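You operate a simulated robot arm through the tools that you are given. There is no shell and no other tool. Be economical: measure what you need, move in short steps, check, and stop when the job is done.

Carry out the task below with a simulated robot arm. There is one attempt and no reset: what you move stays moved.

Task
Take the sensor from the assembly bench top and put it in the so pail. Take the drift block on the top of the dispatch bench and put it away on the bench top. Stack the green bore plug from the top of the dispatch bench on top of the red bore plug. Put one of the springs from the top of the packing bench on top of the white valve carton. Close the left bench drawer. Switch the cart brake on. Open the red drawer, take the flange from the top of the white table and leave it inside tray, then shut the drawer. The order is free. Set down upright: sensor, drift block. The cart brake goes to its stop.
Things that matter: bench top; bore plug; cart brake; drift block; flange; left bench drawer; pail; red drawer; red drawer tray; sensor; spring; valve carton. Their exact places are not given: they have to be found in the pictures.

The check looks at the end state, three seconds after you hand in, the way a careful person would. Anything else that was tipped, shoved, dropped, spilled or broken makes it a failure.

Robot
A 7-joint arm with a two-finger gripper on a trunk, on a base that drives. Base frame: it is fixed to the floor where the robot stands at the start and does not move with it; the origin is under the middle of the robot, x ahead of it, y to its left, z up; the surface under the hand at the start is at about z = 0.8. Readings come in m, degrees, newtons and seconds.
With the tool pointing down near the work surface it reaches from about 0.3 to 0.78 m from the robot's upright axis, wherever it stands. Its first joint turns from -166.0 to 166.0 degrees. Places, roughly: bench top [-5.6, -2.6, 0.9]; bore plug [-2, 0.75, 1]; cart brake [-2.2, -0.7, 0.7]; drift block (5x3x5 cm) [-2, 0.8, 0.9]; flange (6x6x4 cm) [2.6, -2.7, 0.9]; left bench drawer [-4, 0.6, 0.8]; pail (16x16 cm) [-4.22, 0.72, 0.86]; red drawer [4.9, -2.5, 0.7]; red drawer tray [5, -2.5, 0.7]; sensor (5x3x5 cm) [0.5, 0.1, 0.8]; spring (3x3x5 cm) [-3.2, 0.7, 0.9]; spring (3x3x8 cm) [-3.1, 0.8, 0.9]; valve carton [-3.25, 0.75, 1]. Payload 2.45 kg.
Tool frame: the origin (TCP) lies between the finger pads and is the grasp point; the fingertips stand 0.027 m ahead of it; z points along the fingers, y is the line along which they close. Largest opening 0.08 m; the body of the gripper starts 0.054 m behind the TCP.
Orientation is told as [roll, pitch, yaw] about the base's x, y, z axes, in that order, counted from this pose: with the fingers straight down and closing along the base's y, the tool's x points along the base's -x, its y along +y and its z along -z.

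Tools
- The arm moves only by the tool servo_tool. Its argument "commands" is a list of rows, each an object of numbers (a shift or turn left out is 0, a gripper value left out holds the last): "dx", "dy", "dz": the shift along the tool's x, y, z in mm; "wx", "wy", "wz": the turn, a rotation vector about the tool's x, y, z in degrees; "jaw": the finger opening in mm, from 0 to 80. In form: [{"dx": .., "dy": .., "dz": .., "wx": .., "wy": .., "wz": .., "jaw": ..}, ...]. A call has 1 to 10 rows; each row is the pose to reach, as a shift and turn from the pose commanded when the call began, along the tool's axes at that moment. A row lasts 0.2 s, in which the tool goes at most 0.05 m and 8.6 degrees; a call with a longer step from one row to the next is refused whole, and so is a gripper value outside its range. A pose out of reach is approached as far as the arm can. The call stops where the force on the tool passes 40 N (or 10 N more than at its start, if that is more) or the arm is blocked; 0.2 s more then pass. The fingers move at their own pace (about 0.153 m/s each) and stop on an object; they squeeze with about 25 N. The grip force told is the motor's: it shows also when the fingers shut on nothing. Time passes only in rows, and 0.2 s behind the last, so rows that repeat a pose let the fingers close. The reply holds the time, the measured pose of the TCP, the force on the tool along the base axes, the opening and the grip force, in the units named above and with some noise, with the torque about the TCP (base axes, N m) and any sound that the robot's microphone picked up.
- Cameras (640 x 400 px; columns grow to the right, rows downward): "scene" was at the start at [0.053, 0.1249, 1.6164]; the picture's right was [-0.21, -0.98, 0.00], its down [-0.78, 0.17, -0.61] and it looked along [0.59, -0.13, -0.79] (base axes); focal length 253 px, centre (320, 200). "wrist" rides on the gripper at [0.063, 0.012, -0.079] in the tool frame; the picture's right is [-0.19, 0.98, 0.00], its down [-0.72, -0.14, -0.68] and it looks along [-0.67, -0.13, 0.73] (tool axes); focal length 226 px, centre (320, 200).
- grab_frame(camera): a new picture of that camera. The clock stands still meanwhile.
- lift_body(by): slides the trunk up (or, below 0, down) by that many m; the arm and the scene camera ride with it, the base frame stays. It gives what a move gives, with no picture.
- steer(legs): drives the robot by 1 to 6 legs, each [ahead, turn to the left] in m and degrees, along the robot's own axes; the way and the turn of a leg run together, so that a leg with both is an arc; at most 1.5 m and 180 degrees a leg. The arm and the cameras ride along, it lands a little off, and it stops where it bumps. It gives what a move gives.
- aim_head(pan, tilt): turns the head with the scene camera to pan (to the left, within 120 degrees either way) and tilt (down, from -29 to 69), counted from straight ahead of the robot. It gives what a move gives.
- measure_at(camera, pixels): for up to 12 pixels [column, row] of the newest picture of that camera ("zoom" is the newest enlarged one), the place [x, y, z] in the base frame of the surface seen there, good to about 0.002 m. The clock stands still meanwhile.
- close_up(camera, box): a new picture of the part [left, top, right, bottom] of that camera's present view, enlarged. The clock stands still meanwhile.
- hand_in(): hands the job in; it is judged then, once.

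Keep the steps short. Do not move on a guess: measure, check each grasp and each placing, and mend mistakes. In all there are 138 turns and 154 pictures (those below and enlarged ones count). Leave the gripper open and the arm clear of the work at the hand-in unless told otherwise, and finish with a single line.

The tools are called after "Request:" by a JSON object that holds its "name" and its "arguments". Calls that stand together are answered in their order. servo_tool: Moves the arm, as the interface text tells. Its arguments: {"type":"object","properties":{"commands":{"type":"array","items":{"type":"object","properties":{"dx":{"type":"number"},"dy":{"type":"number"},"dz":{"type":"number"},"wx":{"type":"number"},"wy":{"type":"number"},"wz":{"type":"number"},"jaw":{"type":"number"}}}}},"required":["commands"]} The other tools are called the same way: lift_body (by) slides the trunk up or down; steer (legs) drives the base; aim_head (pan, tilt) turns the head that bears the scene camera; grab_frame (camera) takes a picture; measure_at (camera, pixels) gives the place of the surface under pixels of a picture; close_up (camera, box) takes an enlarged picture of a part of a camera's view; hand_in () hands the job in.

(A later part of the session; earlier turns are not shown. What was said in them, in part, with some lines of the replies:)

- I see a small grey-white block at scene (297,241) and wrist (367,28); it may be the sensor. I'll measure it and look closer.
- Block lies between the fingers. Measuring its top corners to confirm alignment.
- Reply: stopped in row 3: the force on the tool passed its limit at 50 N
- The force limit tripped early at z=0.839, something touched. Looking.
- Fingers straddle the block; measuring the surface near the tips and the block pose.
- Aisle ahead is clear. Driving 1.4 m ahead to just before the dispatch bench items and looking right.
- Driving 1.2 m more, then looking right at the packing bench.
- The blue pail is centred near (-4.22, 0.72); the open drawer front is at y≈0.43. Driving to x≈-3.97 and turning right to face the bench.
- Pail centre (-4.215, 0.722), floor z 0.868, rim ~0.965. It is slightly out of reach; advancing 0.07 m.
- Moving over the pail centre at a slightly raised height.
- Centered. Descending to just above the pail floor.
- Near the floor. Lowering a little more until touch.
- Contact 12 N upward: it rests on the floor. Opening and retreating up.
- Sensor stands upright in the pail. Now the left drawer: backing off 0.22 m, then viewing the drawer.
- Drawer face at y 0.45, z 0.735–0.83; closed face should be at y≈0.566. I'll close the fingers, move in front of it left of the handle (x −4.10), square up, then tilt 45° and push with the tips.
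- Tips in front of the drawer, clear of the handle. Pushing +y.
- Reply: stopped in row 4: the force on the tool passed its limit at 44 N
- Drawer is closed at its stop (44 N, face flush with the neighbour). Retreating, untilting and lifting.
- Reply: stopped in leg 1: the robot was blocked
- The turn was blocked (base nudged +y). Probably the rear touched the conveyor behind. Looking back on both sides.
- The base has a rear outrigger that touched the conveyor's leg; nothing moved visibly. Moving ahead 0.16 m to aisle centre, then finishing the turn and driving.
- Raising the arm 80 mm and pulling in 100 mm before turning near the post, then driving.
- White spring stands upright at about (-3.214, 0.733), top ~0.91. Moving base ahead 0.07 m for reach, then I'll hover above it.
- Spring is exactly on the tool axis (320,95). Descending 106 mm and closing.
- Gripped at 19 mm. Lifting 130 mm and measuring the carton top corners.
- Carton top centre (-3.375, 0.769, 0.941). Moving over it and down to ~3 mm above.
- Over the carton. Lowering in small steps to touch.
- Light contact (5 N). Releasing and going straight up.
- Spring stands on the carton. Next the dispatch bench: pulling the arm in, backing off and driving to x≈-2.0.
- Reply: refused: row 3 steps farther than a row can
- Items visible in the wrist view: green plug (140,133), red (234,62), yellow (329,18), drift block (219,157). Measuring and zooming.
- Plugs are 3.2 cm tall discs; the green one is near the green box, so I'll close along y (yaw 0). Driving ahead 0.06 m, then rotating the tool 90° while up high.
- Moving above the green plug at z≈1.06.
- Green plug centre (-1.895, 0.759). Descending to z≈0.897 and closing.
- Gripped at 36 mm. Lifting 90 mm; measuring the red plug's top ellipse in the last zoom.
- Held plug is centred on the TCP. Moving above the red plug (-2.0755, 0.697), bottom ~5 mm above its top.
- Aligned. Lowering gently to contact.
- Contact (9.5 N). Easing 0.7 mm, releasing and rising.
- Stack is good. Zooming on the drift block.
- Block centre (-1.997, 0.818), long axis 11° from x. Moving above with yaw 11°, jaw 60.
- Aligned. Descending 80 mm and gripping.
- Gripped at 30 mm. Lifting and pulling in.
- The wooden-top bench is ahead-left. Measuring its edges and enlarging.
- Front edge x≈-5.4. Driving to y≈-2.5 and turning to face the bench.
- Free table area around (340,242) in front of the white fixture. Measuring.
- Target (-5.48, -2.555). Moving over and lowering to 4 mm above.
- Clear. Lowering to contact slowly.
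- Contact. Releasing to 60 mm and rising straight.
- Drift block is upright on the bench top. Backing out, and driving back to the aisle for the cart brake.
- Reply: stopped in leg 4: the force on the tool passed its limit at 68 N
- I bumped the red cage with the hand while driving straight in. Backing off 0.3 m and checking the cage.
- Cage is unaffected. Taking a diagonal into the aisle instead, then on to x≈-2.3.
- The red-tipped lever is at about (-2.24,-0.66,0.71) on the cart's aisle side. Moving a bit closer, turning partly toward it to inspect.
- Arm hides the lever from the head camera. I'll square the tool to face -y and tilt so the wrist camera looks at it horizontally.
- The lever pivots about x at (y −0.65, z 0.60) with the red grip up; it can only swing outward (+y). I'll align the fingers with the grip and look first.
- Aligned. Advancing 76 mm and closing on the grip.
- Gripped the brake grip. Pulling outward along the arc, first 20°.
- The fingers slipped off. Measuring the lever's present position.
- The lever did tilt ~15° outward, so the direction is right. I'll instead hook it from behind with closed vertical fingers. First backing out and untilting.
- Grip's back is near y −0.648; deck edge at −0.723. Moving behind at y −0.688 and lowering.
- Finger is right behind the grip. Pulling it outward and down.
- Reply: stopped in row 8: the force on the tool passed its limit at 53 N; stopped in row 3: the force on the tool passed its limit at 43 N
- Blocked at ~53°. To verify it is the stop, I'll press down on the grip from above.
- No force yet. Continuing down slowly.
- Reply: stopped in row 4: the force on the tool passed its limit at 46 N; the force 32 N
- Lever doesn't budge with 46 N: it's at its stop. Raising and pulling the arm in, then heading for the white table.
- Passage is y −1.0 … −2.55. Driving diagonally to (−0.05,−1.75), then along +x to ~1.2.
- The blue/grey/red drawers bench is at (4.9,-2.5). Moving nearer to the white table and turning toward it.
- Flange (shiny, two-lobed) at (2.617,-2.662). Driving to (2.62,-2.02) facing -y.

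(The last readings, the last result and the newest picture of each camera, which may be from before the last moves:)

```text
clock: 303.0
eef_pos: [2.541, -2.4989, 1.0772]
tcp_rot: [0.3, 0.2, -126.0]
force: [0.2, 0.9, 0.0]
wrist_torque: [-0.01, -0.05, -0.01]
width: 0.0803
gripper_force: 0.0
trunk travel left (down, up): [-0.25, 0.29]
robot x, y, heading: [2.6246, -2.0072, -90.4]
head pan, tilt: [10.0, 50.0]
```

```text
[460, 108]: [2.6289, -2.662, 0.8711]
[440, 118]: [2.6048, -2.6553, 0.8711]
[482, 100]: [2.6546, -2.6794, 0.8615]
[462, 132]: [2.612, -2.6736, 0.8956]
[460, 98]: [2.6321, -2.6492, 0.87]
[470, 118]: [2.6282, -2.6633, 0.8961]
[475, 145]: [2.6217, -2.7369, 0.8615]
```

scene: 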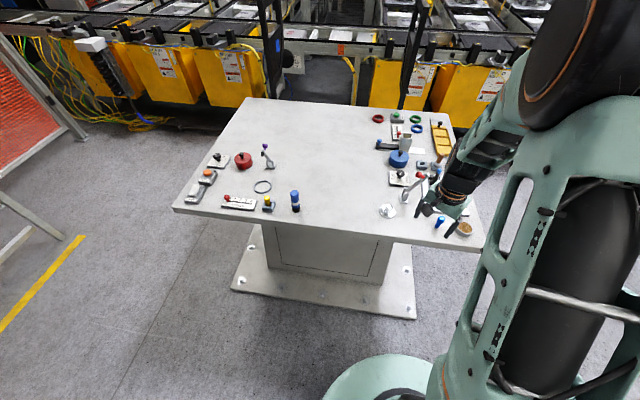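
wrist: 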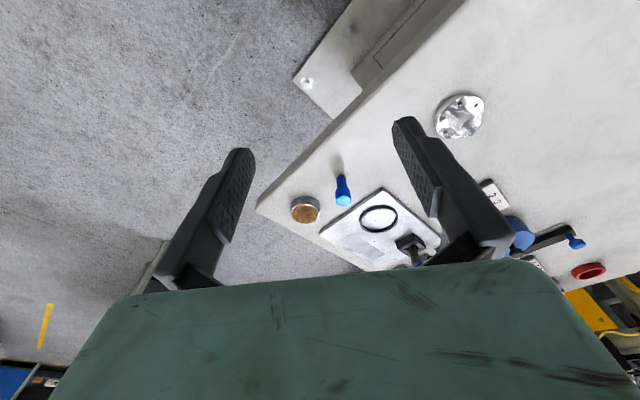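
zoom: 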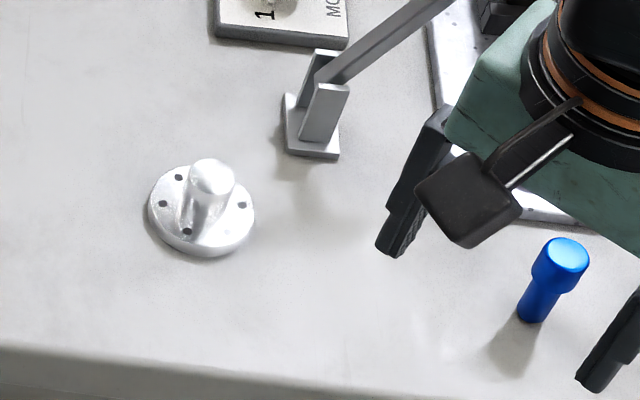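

Flange: 60 mm disc with a ~22 mm stub, top z≈0.897. Measuring the stub top in the scene zoom.

Request:
{"name": "measure_at", "arguments": {"camera": "zoom", "pixels": [[212, 176], [194, 178], [231, 178], [212, 163], [212, 190], [152, 205], [252, 212], [200, 250], [188, 205]]}}

Request:
{"name": "measure_at", "arguments": {"camera": "wrist", "pixels": [[470, 128], [465, 132], [475, 124]]}}

```text
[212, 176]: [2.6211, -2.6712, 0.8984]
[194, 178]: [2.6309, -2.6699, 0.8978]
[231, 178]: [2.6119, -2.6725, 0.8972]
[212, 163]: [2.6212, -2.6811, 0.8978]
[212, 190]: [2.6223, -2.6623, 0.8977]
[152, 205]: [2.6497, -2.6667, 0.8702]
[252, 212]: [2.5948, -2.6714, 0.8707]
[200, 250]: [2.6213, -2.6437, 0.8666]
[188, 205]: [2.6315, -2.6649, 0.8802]
```

```text
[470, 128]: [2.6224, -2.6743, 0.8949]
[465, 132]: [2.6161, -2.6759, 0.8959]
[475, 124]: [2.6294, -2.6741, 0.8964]
```

Stub centre (2.6215,-2.672). Hovering with yaw −90 at z≈1.0.

Request:
{"name": "servo_tool", "arguments": {"commands": [{"dx": -18, "dy": 33, "wz": -8}, {"dx": -37, "dy": 67, "wz": -16}, {"dx": -55, "dy": 100, "wz": -24}, {"dx": -74, "dy": 133, "wz": -32}, {"dx": -92.7, "dy": 166.8, "dz": 10, "wz": -36, "jaw": 50}, {"dx": -92.7, "dy": 166.8, "dz": 50, "wz": -36}, {"dx": -92.7, "dy": 166.8, "dz": 75, "wz": -36}, {"dx": -92.7, "dy": 166.8, "dz": 75, "wz": -36}]}}

Request:
{"name": "grab_frame", "arguments": {"camera": "wrist"}}

Request:
{"name": "grab_frame", "arguments": {"camera": "scene"}}

```text
clock: 304.8
eef_pos: [2.6211, -2.6729, 1.0015]
tcp_rot: [0.3, -0.1, -90.1]
force: [0.4, -0.6, 0.1]
wrist_torque: [0.0, 0.01, -0.02]
width: 0.05
gripper_force: 0.1
trunk travel left (down, up): [-0.25, 0.29]
robot x, y, heading: [2.6241, -2.0069, -90.8]
head pan, tilt: [10.0, 50.0]
```

```text
55 pictures are left
```

wrist: 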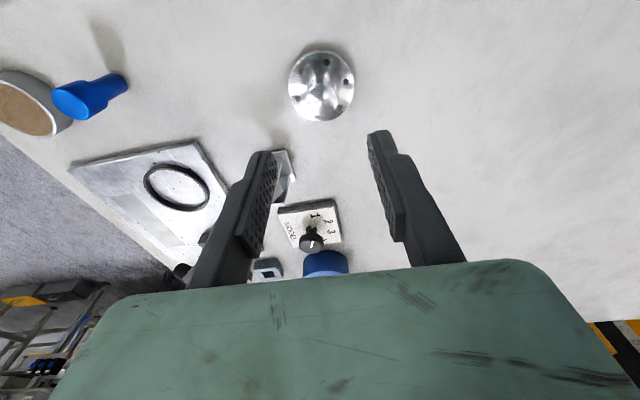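

```text
54 pictures are left
```

scene: 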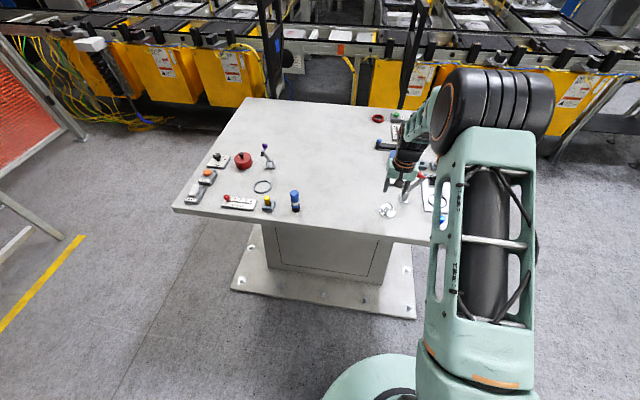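

Request:
{"name": "close_up", "arguments": {"camera": "scene", "box": [360, 140, 460, 230]}}

Request:
{"name": "measure_at", "arguments": {"camera": "wrist", "pixels": [[283, 175], [290, 185], [282, 160], [318, 75], [318, 88], [305, 100], [340, 100]]}}

```text
4.44 times, centred on (410, 185) of scene
```

zoom: 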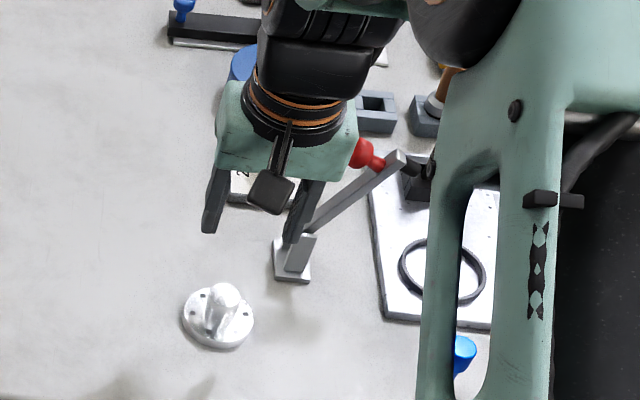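

```text
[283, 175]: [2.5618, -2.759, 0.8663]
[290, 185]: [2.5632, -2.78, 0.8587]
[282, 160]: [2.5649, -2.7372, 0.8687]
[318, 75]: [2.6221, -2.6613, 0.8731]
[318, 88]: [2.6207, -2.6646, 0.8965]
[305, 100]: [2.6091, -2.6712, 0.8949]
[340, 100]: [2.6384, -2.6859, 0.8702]
```

Clear of the clamp. Descending to z≈0.907 and closing on the stub.

Request:
{"name": "servo_tool", "arguments": {"commands": [{"dz": 35}, {"dz": 65}, {"dz": 85}, {"dz": 93}, {"dz": 93}, {"dz": 93, "jaw": 5}, {"dz": 93, "jaw": 5}, {"dz": 93, "jaw": 5}, {"dz": 93, "jaw": 5}]}}

Request:
{"name": "grab_frame", "arguments": {"camera": "wrist"}}

```text
clock: 306.8
eef_pos: [2.6219, -2.6732, 0.9087]
tcp_rot: [0.4, -0.1, -90.1]
force: [0.1, 0.5, 0.5]
wrist_torque: [-0.02, -0.02, 0.02]
width: 0.0251
gripper_force: 25.0
trunk travel left (down, up): [-0.25, 0.29]
robot x, y, heading: [2.6244, -2.0046, -90.6]
head pan, tilt: [10.0, 50.0]
```

```text
52 pictures are left
```

wrist: 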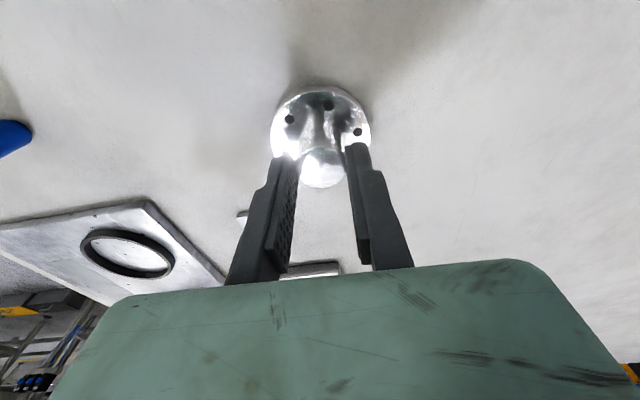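

Gripped the stub at 25 mm. Lifting and pulling in, then driving to the drawer bench; I'll park the flange on that bench's top briefly while opening the drawer.

Request:
{"name": "servo_tool", "arguments": {"commands": [{"dz": -25}, {"dz": -70}, {"dz": -115}, {"dz": -150}, {"dx": 45, "dz": -160}, {"dx": 90, "dz": -160}, {"dx": 135, "dz": -160}, {"dx": 160, "dz": -160}, {"dx": 160, "dz": -160}]}}

Request:
{"name": "steer", "arguments": {"legs": [[0, 90.6], [0.98, 0], [0, -45], [0.6, 0], [0, 45]]}}

Request:
{"name": "aim_head", "arguments": {"pan": 10, "tilt": 40}}

Request:
{"name": "grab_frame", "arguments": {"camera": "scene"}}

```text
clock: 308.8
eef_pos: [2.6215, -2.5135, 1.0678]
tcp_rot: [0.4, -0.1, -90.1]
force: [-0.2, -0.7, -3.5]
wrist_torque: [0.02, 0.03, 0.03]
width: 0.0249
gripper_force: 25.6
trunk travel left (down, up): [-0.25, 0.29]
robot x, y, heading: [2.6256, -2.004, -90.6]
head pan, tilt: [10.0, 50.0]
```

```text
clock: 325.1
eef_pos: [4.5438, -2.4161, 1.0675]
tcp_rot: [0.3, -0.1, 1.3]
force: [0.2, -0.3, -4.2]
wrist_torque: [-0.01, 0.04, 0.02]
width: 0.025
gripper_force: 24.7
trunk travel left (down, up): [-0.25, 0.29]
robot x, y, heading: [4.0383, -2.426, 0.9]
head pan, tilt: [10.0, 50.0]
```

```text
clock: 325.9
eef_pos: [4.5445, -2.4151, 1.0678]
tcp_rot: [0.4, -0.1, 1.3]
force: [-0.8, -0.5, -3.2]
wrist_torque: [0.03, 0.01, -0.01]
width: 0.0249
gripper_force: 25.5
trunk travel left (down, up): [-0.25, 0.29]
robot x, y, heading: [4.0381, -2.4258, 0.7]
head pan, tilt: [10.0, 40.0]
```

```text
51 pictures are left
```

scene: 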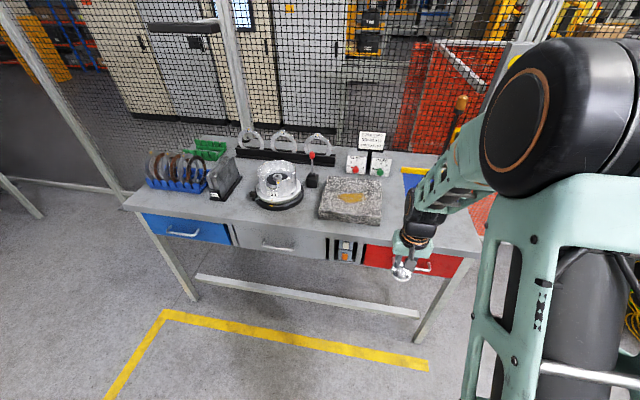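

Measuring: bench front edge, granite block, red drawer face and handle, free top space.

Request:
{"name": "measure_at", "arguments": {"camera": "scene", "pixels": [[390, 230], [385, 215], [395, 200], [378, 222], [370, 253], [455, 270], [425, 270], [460, 240], [325, 195], [300, 215], [390, 240], [240, 215]]}}

Request:
{"name": "close_up", "arguments": {"camera": "scene", "box": [310, 160, 490, 300]}}

Request:
{"name": "grab_frame", "arguments": {"camera": "wrist"}}

```text
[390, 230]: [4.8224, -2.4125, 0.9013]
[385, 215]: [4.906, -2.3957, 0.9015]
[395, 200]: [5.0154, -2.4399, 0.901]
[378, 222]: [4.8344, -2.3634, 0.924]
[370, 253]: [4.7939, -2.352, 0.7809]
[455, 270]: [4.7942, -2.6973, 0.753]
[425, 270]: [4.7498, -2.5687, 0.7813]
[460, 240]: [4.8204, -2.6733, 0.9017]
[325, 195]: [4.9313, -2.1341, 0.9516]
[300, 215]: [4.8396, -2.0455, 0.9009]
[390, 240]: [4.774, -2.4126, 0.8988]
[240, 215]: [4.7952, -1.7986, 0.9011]
```

```text
2.86 times, centred on (400, 230) of scene
```

zoom: 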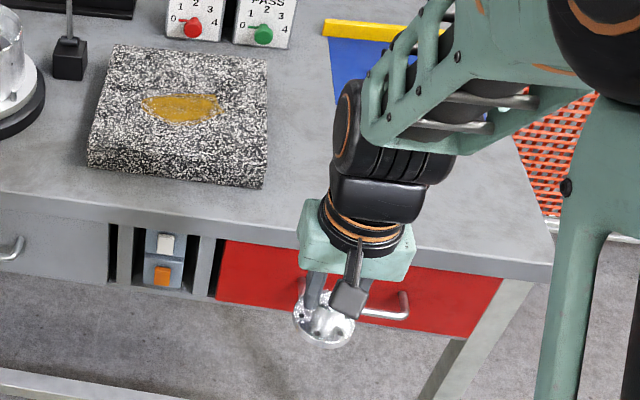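

```text
49 pictures are left
```

wrist: 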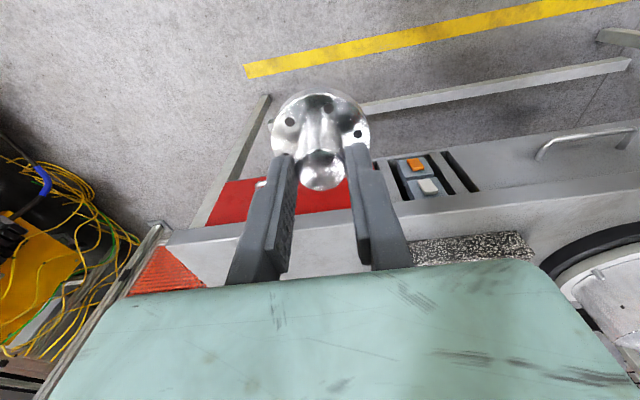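

Free top at (4.85,-2.655), bench z 0.901. Advancing 0.12 m, then moving there.

Request:
{"name": "steer", "arguments": {"legs": [[0.12, 0]]}}

Request:
{"name": "servo_tool", "arguments": {"commands": [{"dx": -29, "dy": -40}, {"dx": -58, "dy": -80}, {"dx": -88, "dy": -120}, {"dx": -118, "dy": -160}, {"dx": -148, "dy": -200}, {"dx": -180, "dy": -238}, {"dx": -180, "dy": -245, "dz": 30}, {"dx": -180, "dy": -245, "dz": 75}, {"dx": -180, "dy": -245, "dz": 105}, {"dx": -180, "dy": -245, "dz": 112}]}}

Request:
{"name": "grab_frame", "arguments": {"camera": "wrist"}}

```text
clock: 327.1
eef_pos: [4.6653, -2.4149, 1.0666]
tcp_rot: [0.3, 0.0, 1.3]
force: [1.0, 0.4, -4.4]
wrist_torque: [0.0, 0.03, 0.02]
width: 0.0247
gripper_force: 24.9
trunk travel left (down, up): [-0.25, 0.29]
robot x, y, heading: [4.1585, -2.423, 0.7]
head pan, tilt: [10.0, 40.0]
```

```text
clock: 329.3
eef_pos: [4.8488, -2.6534, 0.9536]
tcp_rot: [0.3, -0.1, 1.4]
force: [0.2, -0.6, -4.5]
wrist_torque: [0.03, 0.03, -0.04]
width: 0.025
gripper_force: 25.1
trunk travel left (down, up): [-0.25, 0.29]
robot x, y, heading: [4.1579, -2.4257, 0.8]
head pan, tilt: [10.0, 40.0]
```

```text
48 pictures are left
```

wrist: 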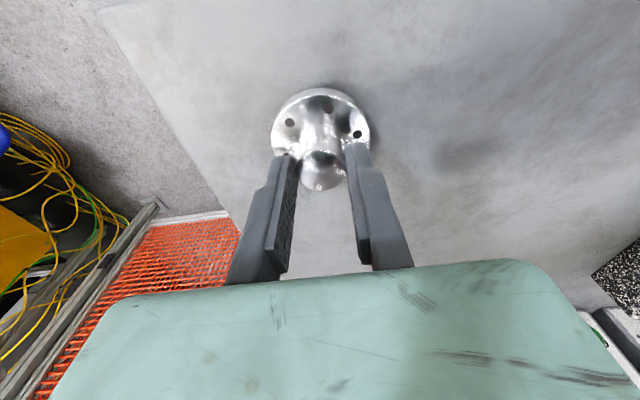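

Over clear bench top. Lowering to contact.

Request:
{"name": "servo_tool", "arguments": {"commands": [{"dz": 2}, {"dz": 3.5}, {"dz": 5}, {"dz": 6}, {"dz": 7}, {"dz": 7}]}}

```text
clock: 330.7
eef_pos: [4.8482, -2.6536, 0.9498]
tcp_rot: [0.3, -0.1, 1.3]
force: [-0.3, 0.4, 4.5]
wrist_torque: [-0.18, 0.05, 0.01]
width: 0.0247
gripper_force: 24.9
trunk travel left (down, up): [-0.25, 0.29]
robot x, y, heading: [4.1557, -2.4241, 0.5]
head pan, tilt: [10.0, 40.0]
```

Resting on the bench. Releasing, rising, then backing the base 0.19 m.

Request:
{"name": "servo_tool", "arguments": {"commands": [{"jaw": 40}, {"jaw": 50}, {"jaw": 50}, {"dz": -20}, {"dz": -60}, {"dz": -105}, {"dz": -140}, {"dz": -140}]}}

Request:
{"name": "steer", "arguments": {"legs": [[-0.19, 0]]}}

Request:
{"name": "servo_tool", "arguments": {"commands": [{"wz": 8.5, "dx": 10}, {"wz": 17, "dx": 20, "dy": 12}, {"wz": 25.5, "dx": 30, "dy": 25}, {"wz": 34, "dx": 40, "dy": 37}, {"wz": 42.5, "dx": 50, "dy": 50}, {"wz": 51, "dx": 60, "dy": 62}, {"wz": 59.5, "dx": 70, "dy": 75}, {"wz": 68, "dx": 80, "dy": 90}, {"wz": 76.5, "dx": 80, "dy": 110}, {"wz": 85, "dx": 80, "dy": 120, "jaw": 30}]}}

Request:
{"name": "grab_frame", "arguments": {"camera": "scene"}}

```text
clock: 332.5
eef_pos: [4.8488, -2.6551, 1.0873]
tcp_rot: [0.3, -0.1, 1.2]
force: [0.1, 0.4, -0.5]
wrist_torque: [0.0, 0.0, 0.0]
width: 0.0496
gripper_force: 0.1
trunk travel left (down, up): [-0.25, 0.29]
robot x, y, heading: [4.154, -2.4212, 0.7]
head pan, tilt: [10.0, 40.0]
```

```text
clock: 334.0
eef_pos: [4.6569, -2.658, 1.0885]
tcp_rot: [0.3, -0.1, 1.2]
force: [-0.7, -0.5, -0.1]
wrist_torque: [0.04, -0.07, 0.02]
width: 0.0498
gripper_force: 0.0
trunk travel left (down, up): [-0.25, 0.29]
robot x, y, heading: [3.9675, -2.4249, 0.7]
head pan, tilt: [10.0, 40.0]
```

```text
clock: 336.2
eef_pos: [4.5746, -2.5406, 1.0899]
tcp_rot: [0.1, 0.3, -84.0]
force: [-0.2, -0.2, -0.3]
wrist_torque: [-0.01, 0.02, 0.01]
width: 0.03
gripper_force: 0.0
trunk travel left (down, up): [-0.25, 0.29]
robot x, y, heading: [3.965, -2.4253, 0.6]
head pan, tilt: [10.0, 40.0]
```

```text
47 pictures are left
```

scene: 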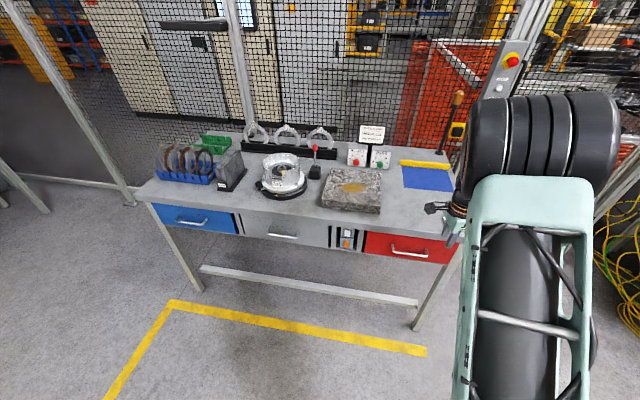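

Handle now visible at (410,252). Zooming and measuring it.

Request:
{"name": "close_up", "arguments": {"camera": "scene", "box": [350, 220, 460, 280]}}

Request:
{"name": "measure_at", "arguments": {"camera": "scene", "pixels": [[410, 253], [400, 252], [420, 254], [392, 246], [428, 250], [368, 240], [450, 255], [368, 252]]}}

```text
5.82 times, centred on (405, 250) of scene
```

zoom: 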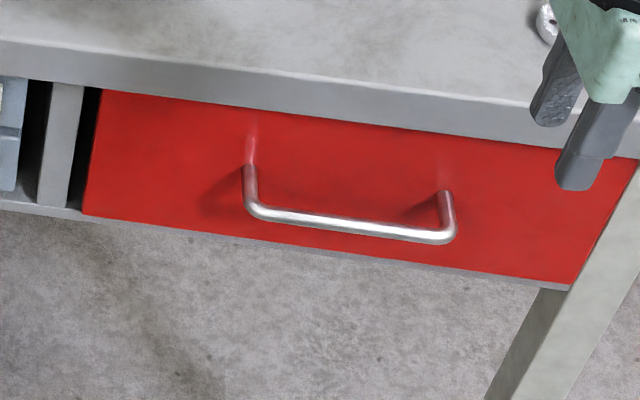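

```text
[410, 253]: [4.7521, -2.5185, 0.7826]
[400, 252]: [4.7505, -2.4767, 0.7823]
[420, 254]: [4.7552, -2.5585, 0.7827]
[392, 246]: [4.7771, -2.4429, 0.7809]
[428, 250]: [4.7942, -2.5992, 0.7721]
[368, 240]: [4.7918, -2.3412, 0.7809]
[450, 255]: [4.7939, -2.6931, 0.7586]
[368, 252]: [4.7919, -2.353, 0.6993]
```

Bar at x≈4.756, z≈0.778, y −2.44…−2.585. Tilting 45° so one finger goes over and behind the bar; moving to a pre-grasp pose.

Request:
{"name": "servo_tool", "arguments": {"commands": [{"dx": 4, "dy": 4, "dz": 20, "wx": -6.4, "wy": -0.3, "wz": 0.8}, {"dx": 8, "dy": 8, "dz": 45, "wx": -12.8, "wy": -0.7, "wz": 1.6}, {"dx": 12, "dy": 12, "dz": 70, "wx": -19.2, "wy": -1.0, "wz": 2.4}, {"dx": 16, "dy": 16, "dz": 95, "wx": -25.6, "wy": -1.4, "wz": 3.3}, {"dx": 20, "dy": 20, "dz": 120, "wx": -32, "wy": -1.7, "wz": 4.1}, {"dx": 23, "dy": 24, "dz": 140, "wx": -38.4, "wy": -2.0, "wz": 4.9}, {"dx": 23, "dy": 28, "dz": 150, "wx": -44.9, "wy": -2.4, "wz": 5.7}, {"dx": 23, "dy": 28, "dz": 150, "wx": -44.9, "wy": -2.4, "wz": 5.7}]}}

Request:
{"name": "grab_frame", "arguments": {"camera": "wrist"}}

```text
clock: 338.0
eef_pos: [4.6014, -2.5125, 0.938]
tcp_rot: [45.1, 0.3, -89.9]
force: [0.0, 0.1, -0.3]
wrist_torque: [0.0, -0.05, 0.01]
width: 0.03
gripper_force: 0.0
trunk travel left (down, up): [-0.25, 0.29]
robot x, y, heading: [3.969, -2.4234, 0.8]
head pan, tilt: [10.0, 40.0]
```

```text
45 pictures are left
```

wrist: 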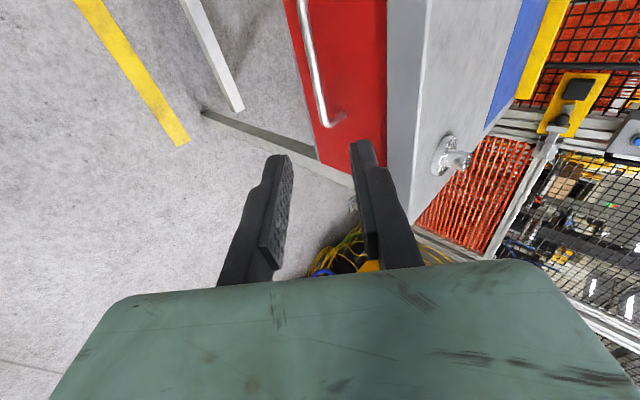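

Orientation correct. Advancing along the tool, pausing before the bar.

Request:
{"name": "servo_tool", "arguments": {"commands": [{"dz": 45, "dy": -2}, {"dz": 90, "dy": -4}, {"dz": 130, "dy": -5.2}, {"dz": 155, "dy": -5.2}, {"dz": 155, "dy": -5.2}]}}

Request:
{"name": "grab_frame", "arguments": {"camera": "wrist"}}

Request:
{"name": "close_up", "arguments": {"camera": "scene", "box": [350, 190, 490, 290]}}

```text
clock: 339.2
eef_pos: [4.7081, -2.5116, 0.8246]
tcp_rot: [45.0, 0.3, -89.8]
force: [0.4, 0.0, -0.2]
wrist_torque: [0.04, 0.01, 0.0]
width: 0.0299
gripper_force: 0.1
trunk travel left (down, up): [-0.25, 0.29]
robot x, y, heading: [3.9644, -2.4217, 1.0]
head pan, tilt: [10.0, 40.0]
```

```text
44 pictures are left
```

wrist: 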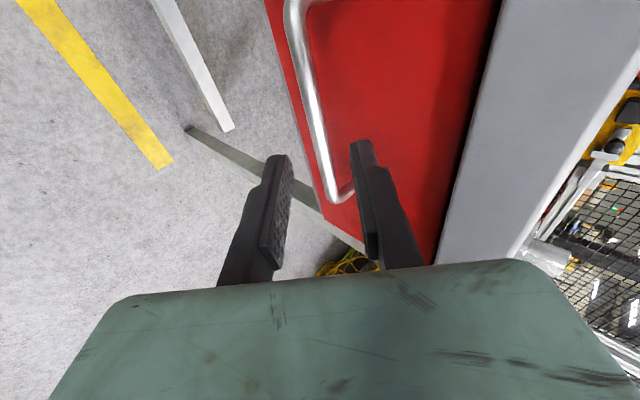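

```text
4.00 times, centred on (420, 240) of scene
```

zoom: 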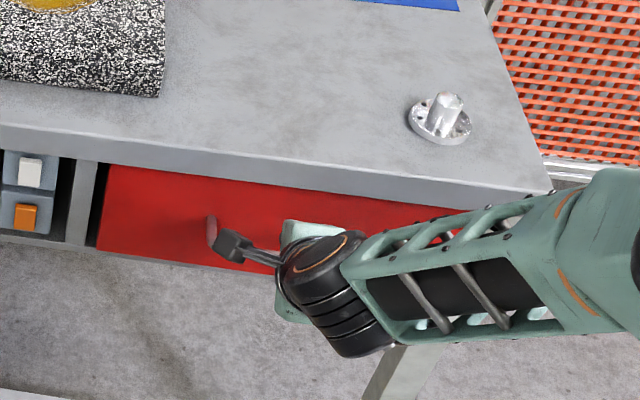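

Bar lies between the fingers. Advancing 50 mm, then closing on it.

Request:
{"name": "servo_tool", "arguments": {"commands": [{"dz": 20}, {"dz": 38}, {"dz": 50}, {"dz": 50}, {"dz": 50, "jaw": 0}, {"dz": 50, "jaw": 0}, {"dz": 50, "jaw": 0}]}}

Request:
{"name": "grab_frame", "arguments": {"camera": "wrist"}}

```text
clock: 340.8
eef_pos: [4.7429, -2.5117, 0.7873]
tcp_rot: [44.8, 0.4, -89.9]
force: [-8.3, -1.2, -12.5]
wrist_torque: [-0.43, 0.29, 0.09]
width: 0.0119
gripper_force: 39.1
trunk travel left (down, up): [-0.25, 0.29]
robot x, y, heading: [3.9643, -2.4304, 0.8]
head pan, tilt: [10.0, 40.0]
```

```text
42 pictures are left
```

wrist: 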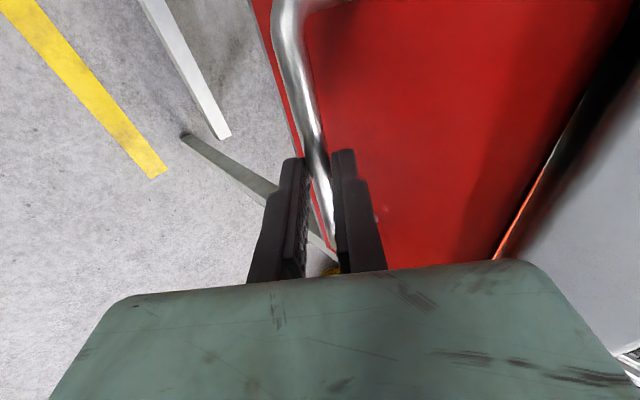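

Gripped (12 mm). Pulling straight −x.

Request:
{"name": "servo_tool", "arguments": {"commands": [{"dy": -10, "dz": -10}, {"dy": -25, "dz": -25}, {"dy": -42, "dz": -42}, {"dy": -60, "dz": -60}, {"dy": -78, "dz": -78}, {"dy": -96, "dz": -96}, {"dy": -114, "dz": -114}, {"dy": -132, "dz": -132}, {"dy": -145, "dz": -145}, {"dy": -145, "dz": -145}]}}

Request:
{"name": "grab_frame", "arguments": {"camera": "scene"}}

```text
clock: 343.0
eef_pos: [4.5375, -2.5126, 0.788]
tcp_rot: [44.7, 0.3, -89.9]
force: [-0.4, 2.8, -30.9]
wrist_torque: [0.03, 0.39, 0.44]
width: 0.0115
gripper_force: 39.0
trunk travel left (down, up): [-0.25, 0.29]
robot x, y, heading: [3.9656, -2.4271, 1.0]
head pan, tilt: [10.0, 40.0]
```

```text
41 pictures are left
```

scene: 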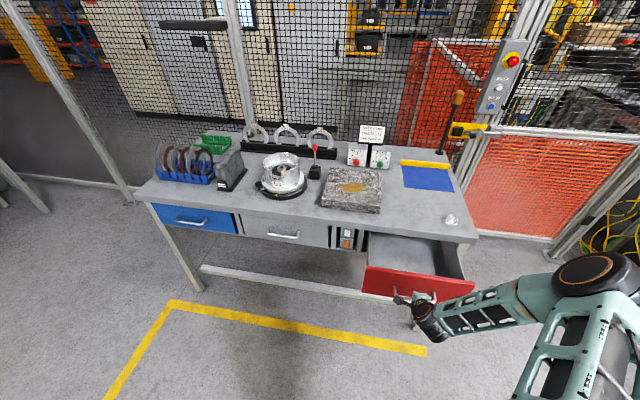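

Drawer is open 0.2 m. Pulling 50 mm more, easing down 3 mm to relieve vertical strain.

Request:
{"name": "servo_tool", "arguments": {"commands": [{"dy": -2, "dz": 2}, {"dy": -12, "dz": -8}, {"dy": -22, "dz": -18}, {"dy": -32, "dz": -28}, {"dy": -38, "dz": -34}, {"dy": -38, "dz": -34}]}}

Request:
{"name": "close_up", "arguments": {"camera": "scene", "box": [330, 200, 490, 320]}}

```text
clock: 344.4
eef_pos: [4.4861, -2.5125, 0.7885]
tcp_rot: [45.2, 0.3, -89.8]
force: [-0.1, -1.8, 9.6]
wrist_torque: [-0.29, -0.14, 0.15]
width: 0.0117
gripper_force: 38.8
trunk travel left (down, up): [-0.25, 0.29]
robot x, y, heading: [3.9655, -2.425, 0.4]
head pan, tilt: [10.0, 40.0]
```

```text
3.33 times, centred on (410, 260) of scene
```

zoom: 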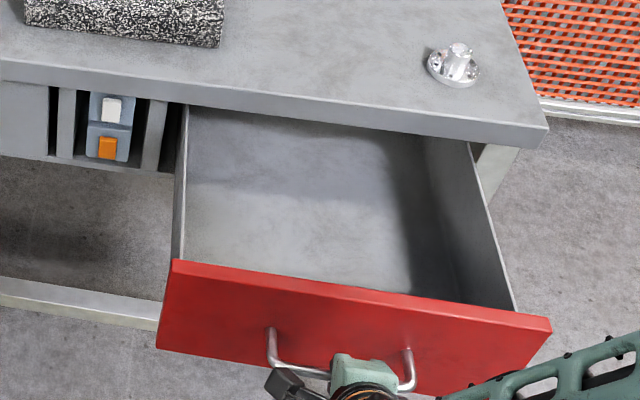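

Drawer open ~0.26 m; tray is empty. Measuring tray floor and walls, then releasing.

Request:
{"name": "measure_at", "arguments": {"camera": "zoom", "pixels": [[300, 230], [350, 250], [300, 160], [200, 265], [440, 295], [420, 250], [455, 62], [455, 48], [430, 78], [478, 78], [300, 275]]}}

Request:
{"name": "servo_tool", "arguments": {"commands": [{"jaw": 30}, {"jaw": 30}, {"jaw": 30, "dz": -25}, {"dz": -60}, {"dz": -100}, {"dz": -140}, {"dz": -175}, {"dz": -175}]}}

```text
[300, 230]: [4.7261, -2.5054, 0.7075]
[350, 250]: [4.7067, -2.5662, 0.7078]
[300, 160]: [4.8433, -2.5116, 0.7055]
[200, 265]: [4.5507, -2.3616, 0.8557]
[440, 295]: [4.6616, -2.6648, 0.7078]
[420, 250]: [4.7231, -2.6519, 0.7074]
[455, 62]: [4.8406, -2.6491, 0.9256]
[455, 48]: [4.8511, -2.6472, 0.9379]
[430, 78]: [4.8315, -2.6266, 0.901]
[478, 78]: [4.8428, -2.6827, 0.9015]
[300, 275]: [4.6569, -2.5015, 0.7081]
```

```text
clock: 346.2
eef_pos: [4.3684, -2.5172, 0.9057]
tcp_rot: [44.9, 0.2, -89.8]
force: [0.9, 0.2, -1.0]
wrist_torque: [0.0, -0.01, -0.01]
width: 0.0296
gripper_force: 0.1
out of reach, approached as far as the arm can: row 7, 8
trunk travel left (down, up): [-0.25, 0.29]
robot x, y, heading: [3.9658, -2.4263, 0.7]
head pan, tilt: [10.0, 40.0]
```

Tray floor z 0.7075, x 4.56–4.77 exposed. Untilting and rising, then advancing 0.16 m to reach the flange.

Request:
{"name": "servo_tool", "arguments": {"commands": [{"dy": 20, "dz": -20}, {"dy": 45, "dz": -40, "wx": 7}, {"dy": 75, "dz": -55, "wx": 14}, {"dy": 105, "dz": -60, "wx": 21}, {"dy": 135, "dz": -60, "wx": 28}, {"dy": 165, "dz": -58, "wx": 35}, {"dy": 198, "dz": -56, "wx": 42}, {"dy": 198, "dz": -56, "wx": 45, "jaw": 50}, {"dy": 198, "dz": -56, "wx": 45}]}}

Request:
{"name": "steer", "arguments": {"legs": [[0.16, 0]]}}

```text
clock: 348.2
eef_pos: [4.4694, -2.5173, 1.0846]
tcp_rot: [0.0, 0.2, -89.8]
force: [1.1, 0.4, 0.3]
wrist_torque: [-0.03, 0.0, 0.01]
width: 0.0498
gripper_force: 0.1
out of reach, approached as far as the arm can: row 1, 2
trunk travel left (down, up): [-0.25, 0.29]
robot x, y, heading: [3.9658, -2.4269, 0.7]
head pan, tilt: [10.0, 40.0]
```

```text
clock: 349.6
eef_pos: [4.6303, -2.5149, 1.0829]
tcp_rot: [-0.1, 0.2, -89.9]
force: [-0.3, -1.2, 0.1]
wrist_torque: [0.01, 0.01, 0.0]
width: 0.0496
gripper_force: 0.0
trunk travel left (down, up): [-0.25, 0.29]
robot x, y, heading: [4.1265, -2.4216, 0.7]
head pan, tilt: [10.0, 40.0]
```

Moving above the parked flange.

Request:
{"name": "servo_tool", "arguments": {"commands": [{"dx": -25, "dy": 38}, {"dx": -50, "dy": 77}, {"dx": -75, "dy": 116}, {"dx": -100, "dy": 155}, {"dx": -125, "dy": 194}, {"dx": -139.5, "dy": 218}, {"dx": -139.5, "dy": 218, "dz": 40}, {"dx": -139.5, "dy": 218, "dz": 75}, {"dx": -139.5, "dy": 218, "dz": 75}]}}

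Request:
{"name": "grab_frame", "arguments": {"camera": "wrist"}}

```text
clock: 351.6
eef_pos: [4.8476, -2.6528, 1.0075]
tcp_rot: [0.0, 0.3, -89.8]
force: [0.4, 0.3, -0.4]
wrist_torque: [0.06, 0.0, 0.0]
width: 0.0502
gripper_force: 0.0
trunk travel left (down, up): [-0.25, 0.29]
robot x, y, heading: [4.1286, -2.424, 0.8]
head pan, tilt: [10.0, 40.0]
```

```text
39 pictures are left
```

wrist: 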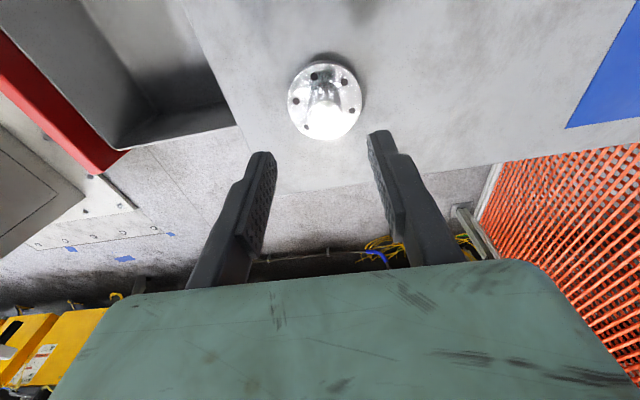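

Aligned. Descending to z≈0.950 and gripping.

Request:
{"name": "servo_tool", "arguments": {"commands": [{"dy": 2, "dz": 25}, {"dy": 2, "dz": 45}, {"dy": 2, "dz": 56}, {"dy": 2, "dz": 56}, {"dy": 2, "dz": 56, "jaw": 5}, {"dy": 2, "dz": 56, "jaw": 5}, {"dy": 2, "dz": 56, "jaw": 5}, {"dy": 2, "dz": 30, "jaw": 5}, {"dy": 2, "dz": -15, "jaw": 5}, {"dy": 2, "dz": -50, "jaw": 5}]}}

Request:
{"name": "grab_frame", "arguments": {"camera": "wrist"}}

```text
clock: 353.9
eef_pos: [4.8507, -2.6514, 1.0595]
tcp_rot: [-0.1, 0.2, -89.8]
force: [0.6, -0.1, -3.1]
wrist_torque: [-0.03, -0.03, 0.02]
width: 0.0249
gripper_force: 24.7
trunk travel left (down, up): [-0.25, 0.29]
robot x, y, heading: [4.1282, -2.4227, 0.6]
head pan, tilt: [10.0, 40.0]
```

```text
38 pictures are left
```

wrist: 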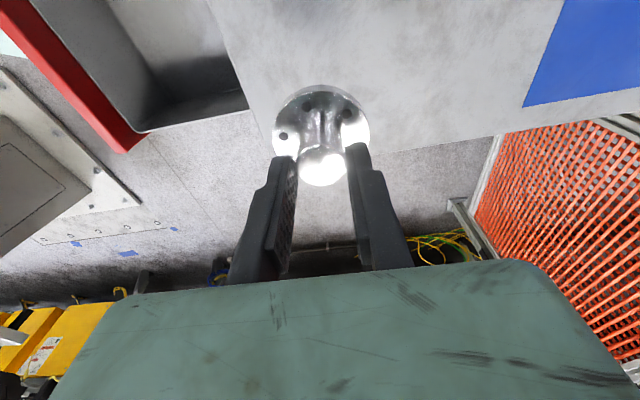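

Held. Moving over the tray (4.66,-2.52), then partway down.

Request:
{"name": "servo_tool", "arguments": {"commands": [{"dx": 25, "dy": -38}, {"dx": 52, "dy": -76}, {"dx": 78, "dy": -114}, {"dx": 104, "dy": -152}, {"dx": 130, "dy": -190}, {"dx": 130, "dy": -190, "dz": 45}, {"dx": 130, "dy": -190, "dz": 90}, {"dx": 130, "dy": -190, "dz": 130}, {"dx": 130, "dy": -190, "dz": 150}, {"dx": 130, "dy": -190, "dz": 150}]}}

Request:
{"name": "grab_frame", "arguments": {"camera": "wrist"}}

Request:
{"name": "close_up", "arguments": {"camera": "scene", "box": [320, 180, 520, 340]}}

```text
clock: 356.1
eef_pos: [4.6602, -2.5228, 0.9091]
tcp_rot: [0.0, 0.1, -89.8]
force: [-0.4, 0.8, -3.9]
wrist_torque: [-0.02, 0.03, -0.02]
width: 0.0249
gripper_force: 25.3
trunk travel left (down, up): [-0.25, 0.29]
robot x, y, heading: [4.127, -2.4243, 0.8]
head pan, tilt: [10.0, 40.0]
```

```text
37 pictures are left
```

wrist: 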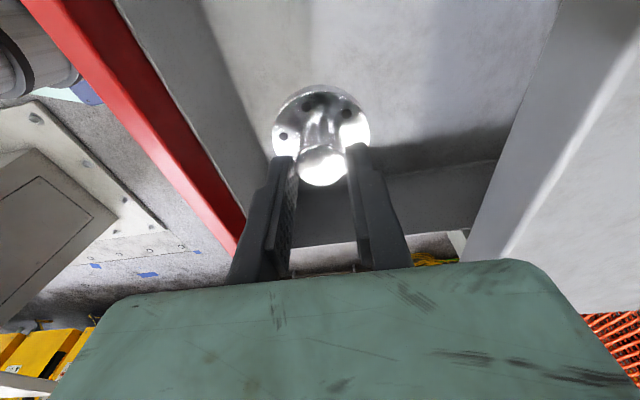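

```text
2.50 times, centred on (420, 260) of scene
```

zoom: 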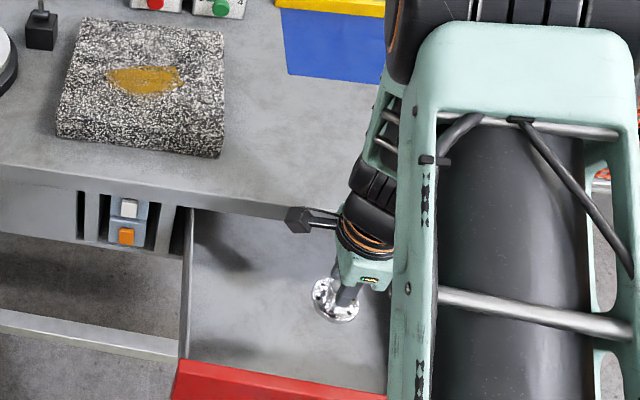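

Shifting 28 mm toward the drawer front for more clearance from the bench edge, and descending carefully.

Request:
{"name": "servo_tool", "arguments": {"commands": [{"dy": -15}, {"dy": -28, "dz": 10}, {"dy": -28, "dz": 30}, {"dy": -28, "dz": 50}, {"dy": -28, "dz": 70}, {"dy": -28, "dz": 90}, {"dy": -28, "dz": 100}, {"dy": -28, "dz": 100}]}}

Request:
{"name": "close_up", "arguments": {"camera": "scene", "box": [320, 180, 520, 340]}}

Request:
{"name": "grab_frame", "arguments": {"camera": "wrist"}}

```text
clock: 357.9
eef_pos: [4.6325, -2.5229, 0.8075]
tcp_rot: [0.0, 0.2, -89.8]
force: [0.5, -0.2, -3.2]
wrist_torque: [0.0, 0.01, 0.01]
width: 0.0249
gripper_force: 24.7
trunk travel left (down, up): [-0.25, 0.29]
robot x, y, heading: [4.127, -2.4228, 0.9]
head pan, tilt: [10.0, 40.0]
```

```text
2.50 times, centred on (420, 260) of scene
```

zoom: 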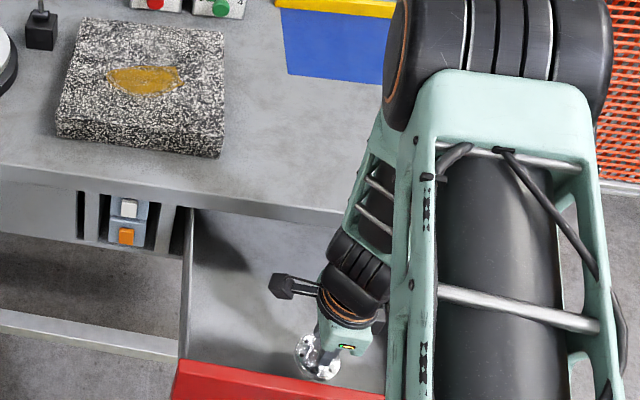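

```text
34 pictures are left
```

wrist: 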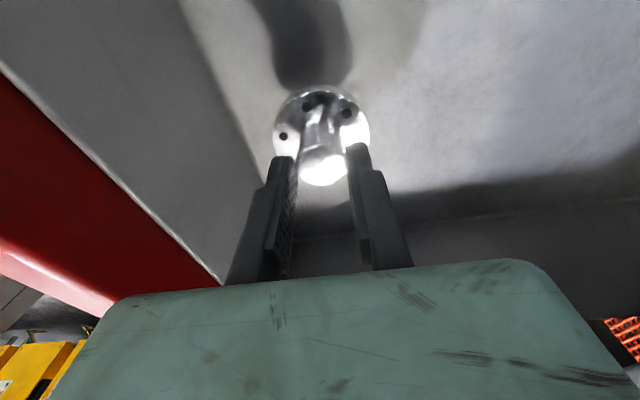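

No contact. Continuing down in small steps to the tray floor.

Request:
{"name": "servo_tool", "arguments": {"commands": [{"dz": 10}, {"dz": 20}, {"dz": 30}, {"dz": 38}, {"dz": 43}, {"dz": 46}, {"dz": 48}, {"dz": 49.5}, {"dz": 49.5}]}}

```text
clock: 359.9
eef_pos: [4.6326, -2.5234, 0.7593]
tcp_rot: [0.1, 0.2, -89.8]
force: [0.4, -1.2, -3.3]
wrist_torque: [-0.02, -0.02, 0.01]
width: 0.0246
gripper_force: 25.4
trunk travel left (down, up): [-0.25, 0.29]
robot x, y, heading: [4.1279, -2.4247, 0.7]
head pan, tilt: [10.0, 40.0]
```

Request:
{"name": "servo_tool", "arguments": {"commands": [{"dz": 1.5}, {"dz": 2.5}, {"dz": 3.5}, {"dz": 3.5}]}}

```text
clock: 360.9
eef_pos: [4.633, -2.5231, 0.7581]
tcp_rot: [0.2, 0.2, -89.8]
force: [0.4, 1.1, 29.9]
wrist_torque: [0.23, 0.02, -0.01]
width: 0.0249
gripper_force: 24.8
trunk travel left (down, up): [-0.25, 0.29]
robot x, y, heading: [4.1285, -2.4227, 0.6]
head pan, tilt: [10.0, 40.0]
```

Contact with the tray floor. Easing 2 mm, releasing, rising straight.

Request:
{"name": "servo_tool", "arguments": {"commands": [{"dz": -2}, {"dz": -2, "jaw": 40}, {"dz": -2, "jaw": 50}, {"dz": -2, "jaw": 50}, {"dz": -25}, {"dz": -70}, {"dz": -115}, {"dz": -160}, {"dz": -205}, {"dz": -250}]}}

Request:
{"name": "grab_frame", "arguments": {"camera": "wrist"}}

```text
clock: 363.1
eef_pos: [4.6309, -2.5237, 1.0061]
tcp_rot: [0.1, 0.3, -89.8]
force: [0.1, -0.2, 0.6]
wrist_torque: [-0.05, 0.01, -0.03]
width: 0.0501
gripper_force: 0.0
trunk travel left (down, up): [-0.25, 0.29]
robot x, y, heading: [4.1306, -2.4225, 0.7]
head pan, tilt: [10.0, 40.0]
```

```text
33 pictures are left
```

wrist: 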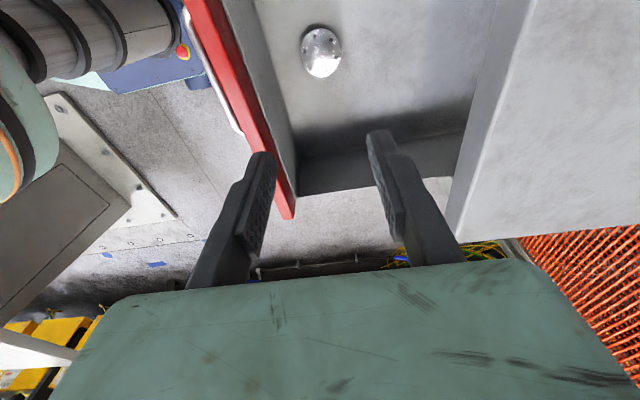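

Flange sits in the tray. To shut: backing the base 0.2 m, then tilting 60° with closed fingers in front of the face left of the handle.

Request:
{"name": "steer", "arguments": {"legs": [[-0.2, 0]]}}

Request:
{"name": "servo_tool", "arguments": {"commands": [{"dx": 16, "dy": -2, "wx": -7.5, "jaw": 0}, {"dx": 32, "dy": -4, "wx": -15}, {"dx": 48, "dy": -6, "dz": 10, "wx": -22.5}, {"dx": 64, "dy": -6, "dz": 35, "wx": -30}, {"dx": 80, "dy": -6, "dz": 65, "wx": -37.5}, {"dx": 96, "dy": -6, "dz": 95, "wx": -45}, {"dx": 112, "dy": -6, "dz": 130, "wx": -52.5}, {"dx": 129, "dy": -6, "dz": 165, "wx": -60}, {"dx": 129, "dy": -6, "dz": 200, "wx": -60}, {"dx": 129, "dy": -6, "dz": 221, "wx": -60}]}}

Request:
{"name": "grab_frame", "arguments": {"camera": "wrist"}}

Request:
{"name": "grab_frame", "arguments": {"camera": "scene"}}

```text
clock: 364.6
eef_pos: [4.4294, -2.5265, 1.0065]
tcp_rot: [0.1, 0.2, -89.8]
force: [0.4, 0.0, -0.3]
wrist_torque: [0.0, -0.01, 0.0]
width: 0.0502
gripper_force: 0.2
trunk travel left (down, up): [-0.25, 0.29]
robot x, y, heading: [3.9249, -2.4295, 0.6]
head pan, tilt: [10.0, 40.0]
```

```text
clock: 366.9
eef_pos: [4.4234, -2.3973, 0.7847]
tcp_rot: [60.1, 0.2, -90.0]
force: [-0.4, -0.9, 1.0]
wrist_torque: [-0.01, -0.01, 0.0]
width: 0.0001
gripper_force: 24.7
trunk travel left (down, up): [-0.25, 0.29]
robot x, y, heading: [3.9269, -2.4245, 0.5]
head pan, tilt: [10.0, 40.0]
```

```text
32 pictures are left
```

wrist: 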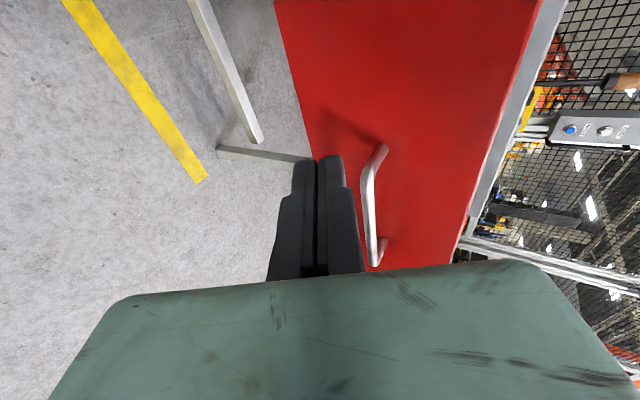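

```text
31 pictures are left
```

scene: 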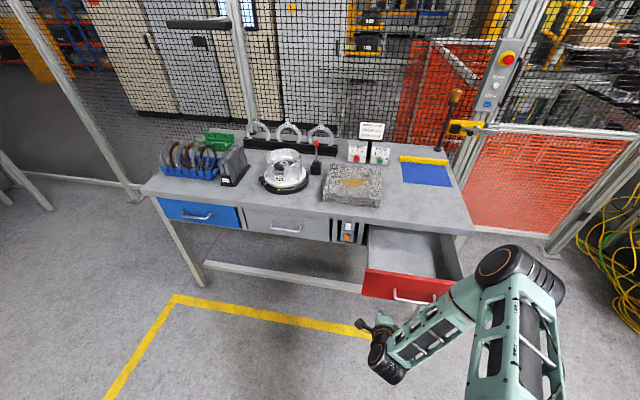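

Fingers are in front of the drawer, left of the handle. Pushing +x smoothly.

Request:
{"name": "servo_tool", "arguments": {"commands": [{"dy": 17, "dz": 30}, {"dy": 32, "dz": 56}, {"dy": 43, "dz": 74}, {"dy": 54, "dz": 94}, {"dy": 66, "dz": 115}, {"dy": 78, "dz": 136}, {"dy": 91, "dz": 157}, {"dy": 103, "dz": 178}, {"dy": 115, "dz": 199}, {"dy": 127, "dz": 220}]}}

Request:
{"name": "servo_tool", "arguments": {"commands": [{"dy": 9, "dz": 16}, {"dy": 18, "dz": 31}, {"dy": 26, "dz": 45}, {"dy": 32, "dz": 55}, {"dy": 37, "dz": 64}, {"dy": 42, "dz": 73}, {"dy": 46, "dz": 80}, {"dy": 50, "dz": 87}]}}

Request:
{"name": "grab_frame", "arguments": {"camera": "scene"}}

```text
clock: 369.1
eef_pos: [4.6801, -2.3966, 0.7858]
tcp_rot: [60.0, 0.2, -89.8]
force: [-0.3, 1.1, 0.2]
wrist_torque: [-0.01, -0.01, -0.03]
width: 0.0
gripper_force: 24.6
trunk travel left (down, up): [-0.25, 0.29]
robot x, y, heading: [3.9241, -2.4258, 0.6]
head pan, tilt: [10.0, 40.0]
```

```text
clock: 370.9
eef_pos: [4.7763, -2.3971, 0.7858]
tcp_rot: [59.8, 0.2, -89.8]
force: [-24.2, -2.8, 4.4]
wrist_torque: [0.03, -0.07, -0.03]
width: 0.0001
gripper_force: 25.2
trunk travel left (down, up): [-0.25, 0.29]
robot x, y, heading: [3.9248, -2.4281, 0.6]
head pan, tilt: [10.0, 40.0]
```

```text
30 pictures are left
```

scene: 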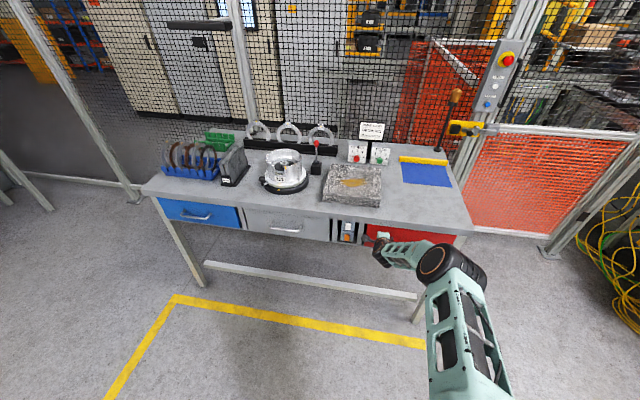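

Pushing against 24 N. Measuring the face and pushing slightly more to be sure.

Request:
{"name": "servo_tool", "arguments": {"commands": [{"dy": 2, "dz": 3.5}, {"dy": 3, "dz": 5}]}}

Request:
{"name": "measure_at", "arguments": {"camera": "scene", "pixels": [[450, 240], [420, 236], [390, 232], [385, 230], [320, 228]]}}

```text
clock: 371.2
eef_pos: [4.7763, -2.3969, 0.7847]
tcp_rot: [59.9, 0.2, -89.8]
force: [-25.8, -1.8, 14.4]
wrist_torque: [0.03, -0.25, -0.03]
width: 0.0001
gripper_force: 24.9
trunk travel left (down, up): [-0.25, 0.29]
robot x, y, heading: [3.9227, -2.4246, 1.0]
head pan, tilt: [10.0, 40.0]
stopped in row 1: the force on the tool passed its limit at 46 N (the readings are from after the stop); the commanded pose is now the measured one
```

```text
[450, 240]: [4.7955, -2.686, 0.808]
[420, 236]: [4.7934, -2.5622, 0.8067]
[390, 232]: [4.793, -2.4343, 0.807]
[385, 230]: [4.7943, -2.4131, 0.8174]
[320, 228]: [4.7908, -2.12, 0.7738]
```

Red drawer is flush shut (face x 4.794, as before). Retreating, untilting, opening the gripper.

Request:
{"name": "servo_tool", "arguments": {"commands": [{"dy": -20, "dz": -35}, {"dy": -42, "dz": -72}, {"dy": -65, "dz": -112}, {"dy": -85, "dz": -147, "wx": 7}, {"dy": -60, "dz": -162, "wx": 15}, {"dy": -30, "dz": -180, "wx": 23}, {"dy": 0, "dz": -197, "wx": 31}, {"dy": 30, "dz": -215, "wx": 39}, {"dy": 60, "dz": -232, "wx": 47, "jaw": 80}, {"dy": 80, "dz": -245, "wx": 55, "jaw": 80}]}}

Request:
{"name": "steer", "arguments": {"legs": [[-0.15, 0]]}}

Request:
{"name": "aim_head", "arguments": {"pan": 5, "tilt": 35}}

Request:
{"name": "grab_frame", "arguments": {"camera": "scene"}}

```text
clock: 373.4
eef_pos: [4.6075, -2.3971, 0.975]
tcp_rot: [4.6, 0.2, -89.8]
force: [-0.7, 0.6, 1.0]
wrist_torque: [0.02, 0.01, -0.02]
width: 0.0801
gripper_force: 0.0
trunk travel left (down, up): [-0.25, 0.29]
robot x, y, heading: [3.9268, -2.4243, 0.6]
head pan, tilt: [10.0, 40.0]
```

```text
clock: 374.8
eef_pos: [4.4556, -2.4014, 0.9754]
tcp_rot: [4.7, 0.2, -89.9]
force: [0.1, 0.0, -0.1]
wrist_torque: [0.02, -0.04, 0.07]
width: 0.08
gripper_force: 0.1
trunk travel left (down, up): [-0.25, 0.29]
robot x, y, heading: [3.7777, -2.426, 0.5]
head pan, tilt: [10.0, 40.0]
```

```text
clock: 375.4
eef_pos: [4.4575, -2.4002, 0.9752]
tcp_rot: [4.6, 0.3, -89.8]
force: [0.4, 0.2, -0.6]
wrist_torque: [-0.02, 0.01, -0.01]
width: 0.0799
gripper_force: 0.0
trunk travel left (down, up): [-0.25, 0.29]
robot x, y, heading: [3.7761, -2.4261, 0.8]
head pan, tilt: [5.0, 35.0]
```

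```text
29 pictures are left
```

scene: 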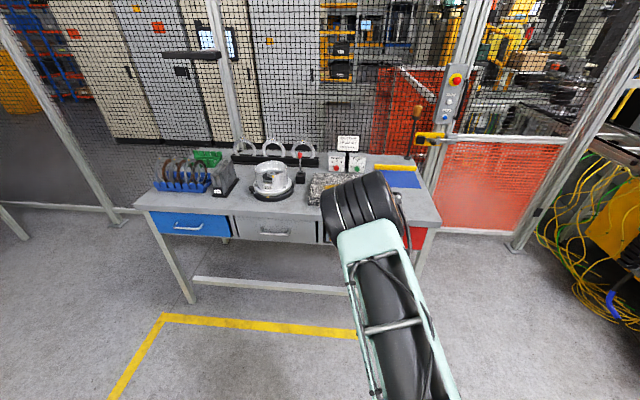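

All the jobs are done and checked, the gripper is open and the arm is clear of the work. Handing in.

Request:
{"name": "hand_in", "arguments": {}}

```text
The job is handed in.
```

All seven jobs are done and the job is handed in; the hand brushed the red reject cage once on the way, nothing visibly moved, and I took the cart brake's pulled-out stop as "on" since it has no label.
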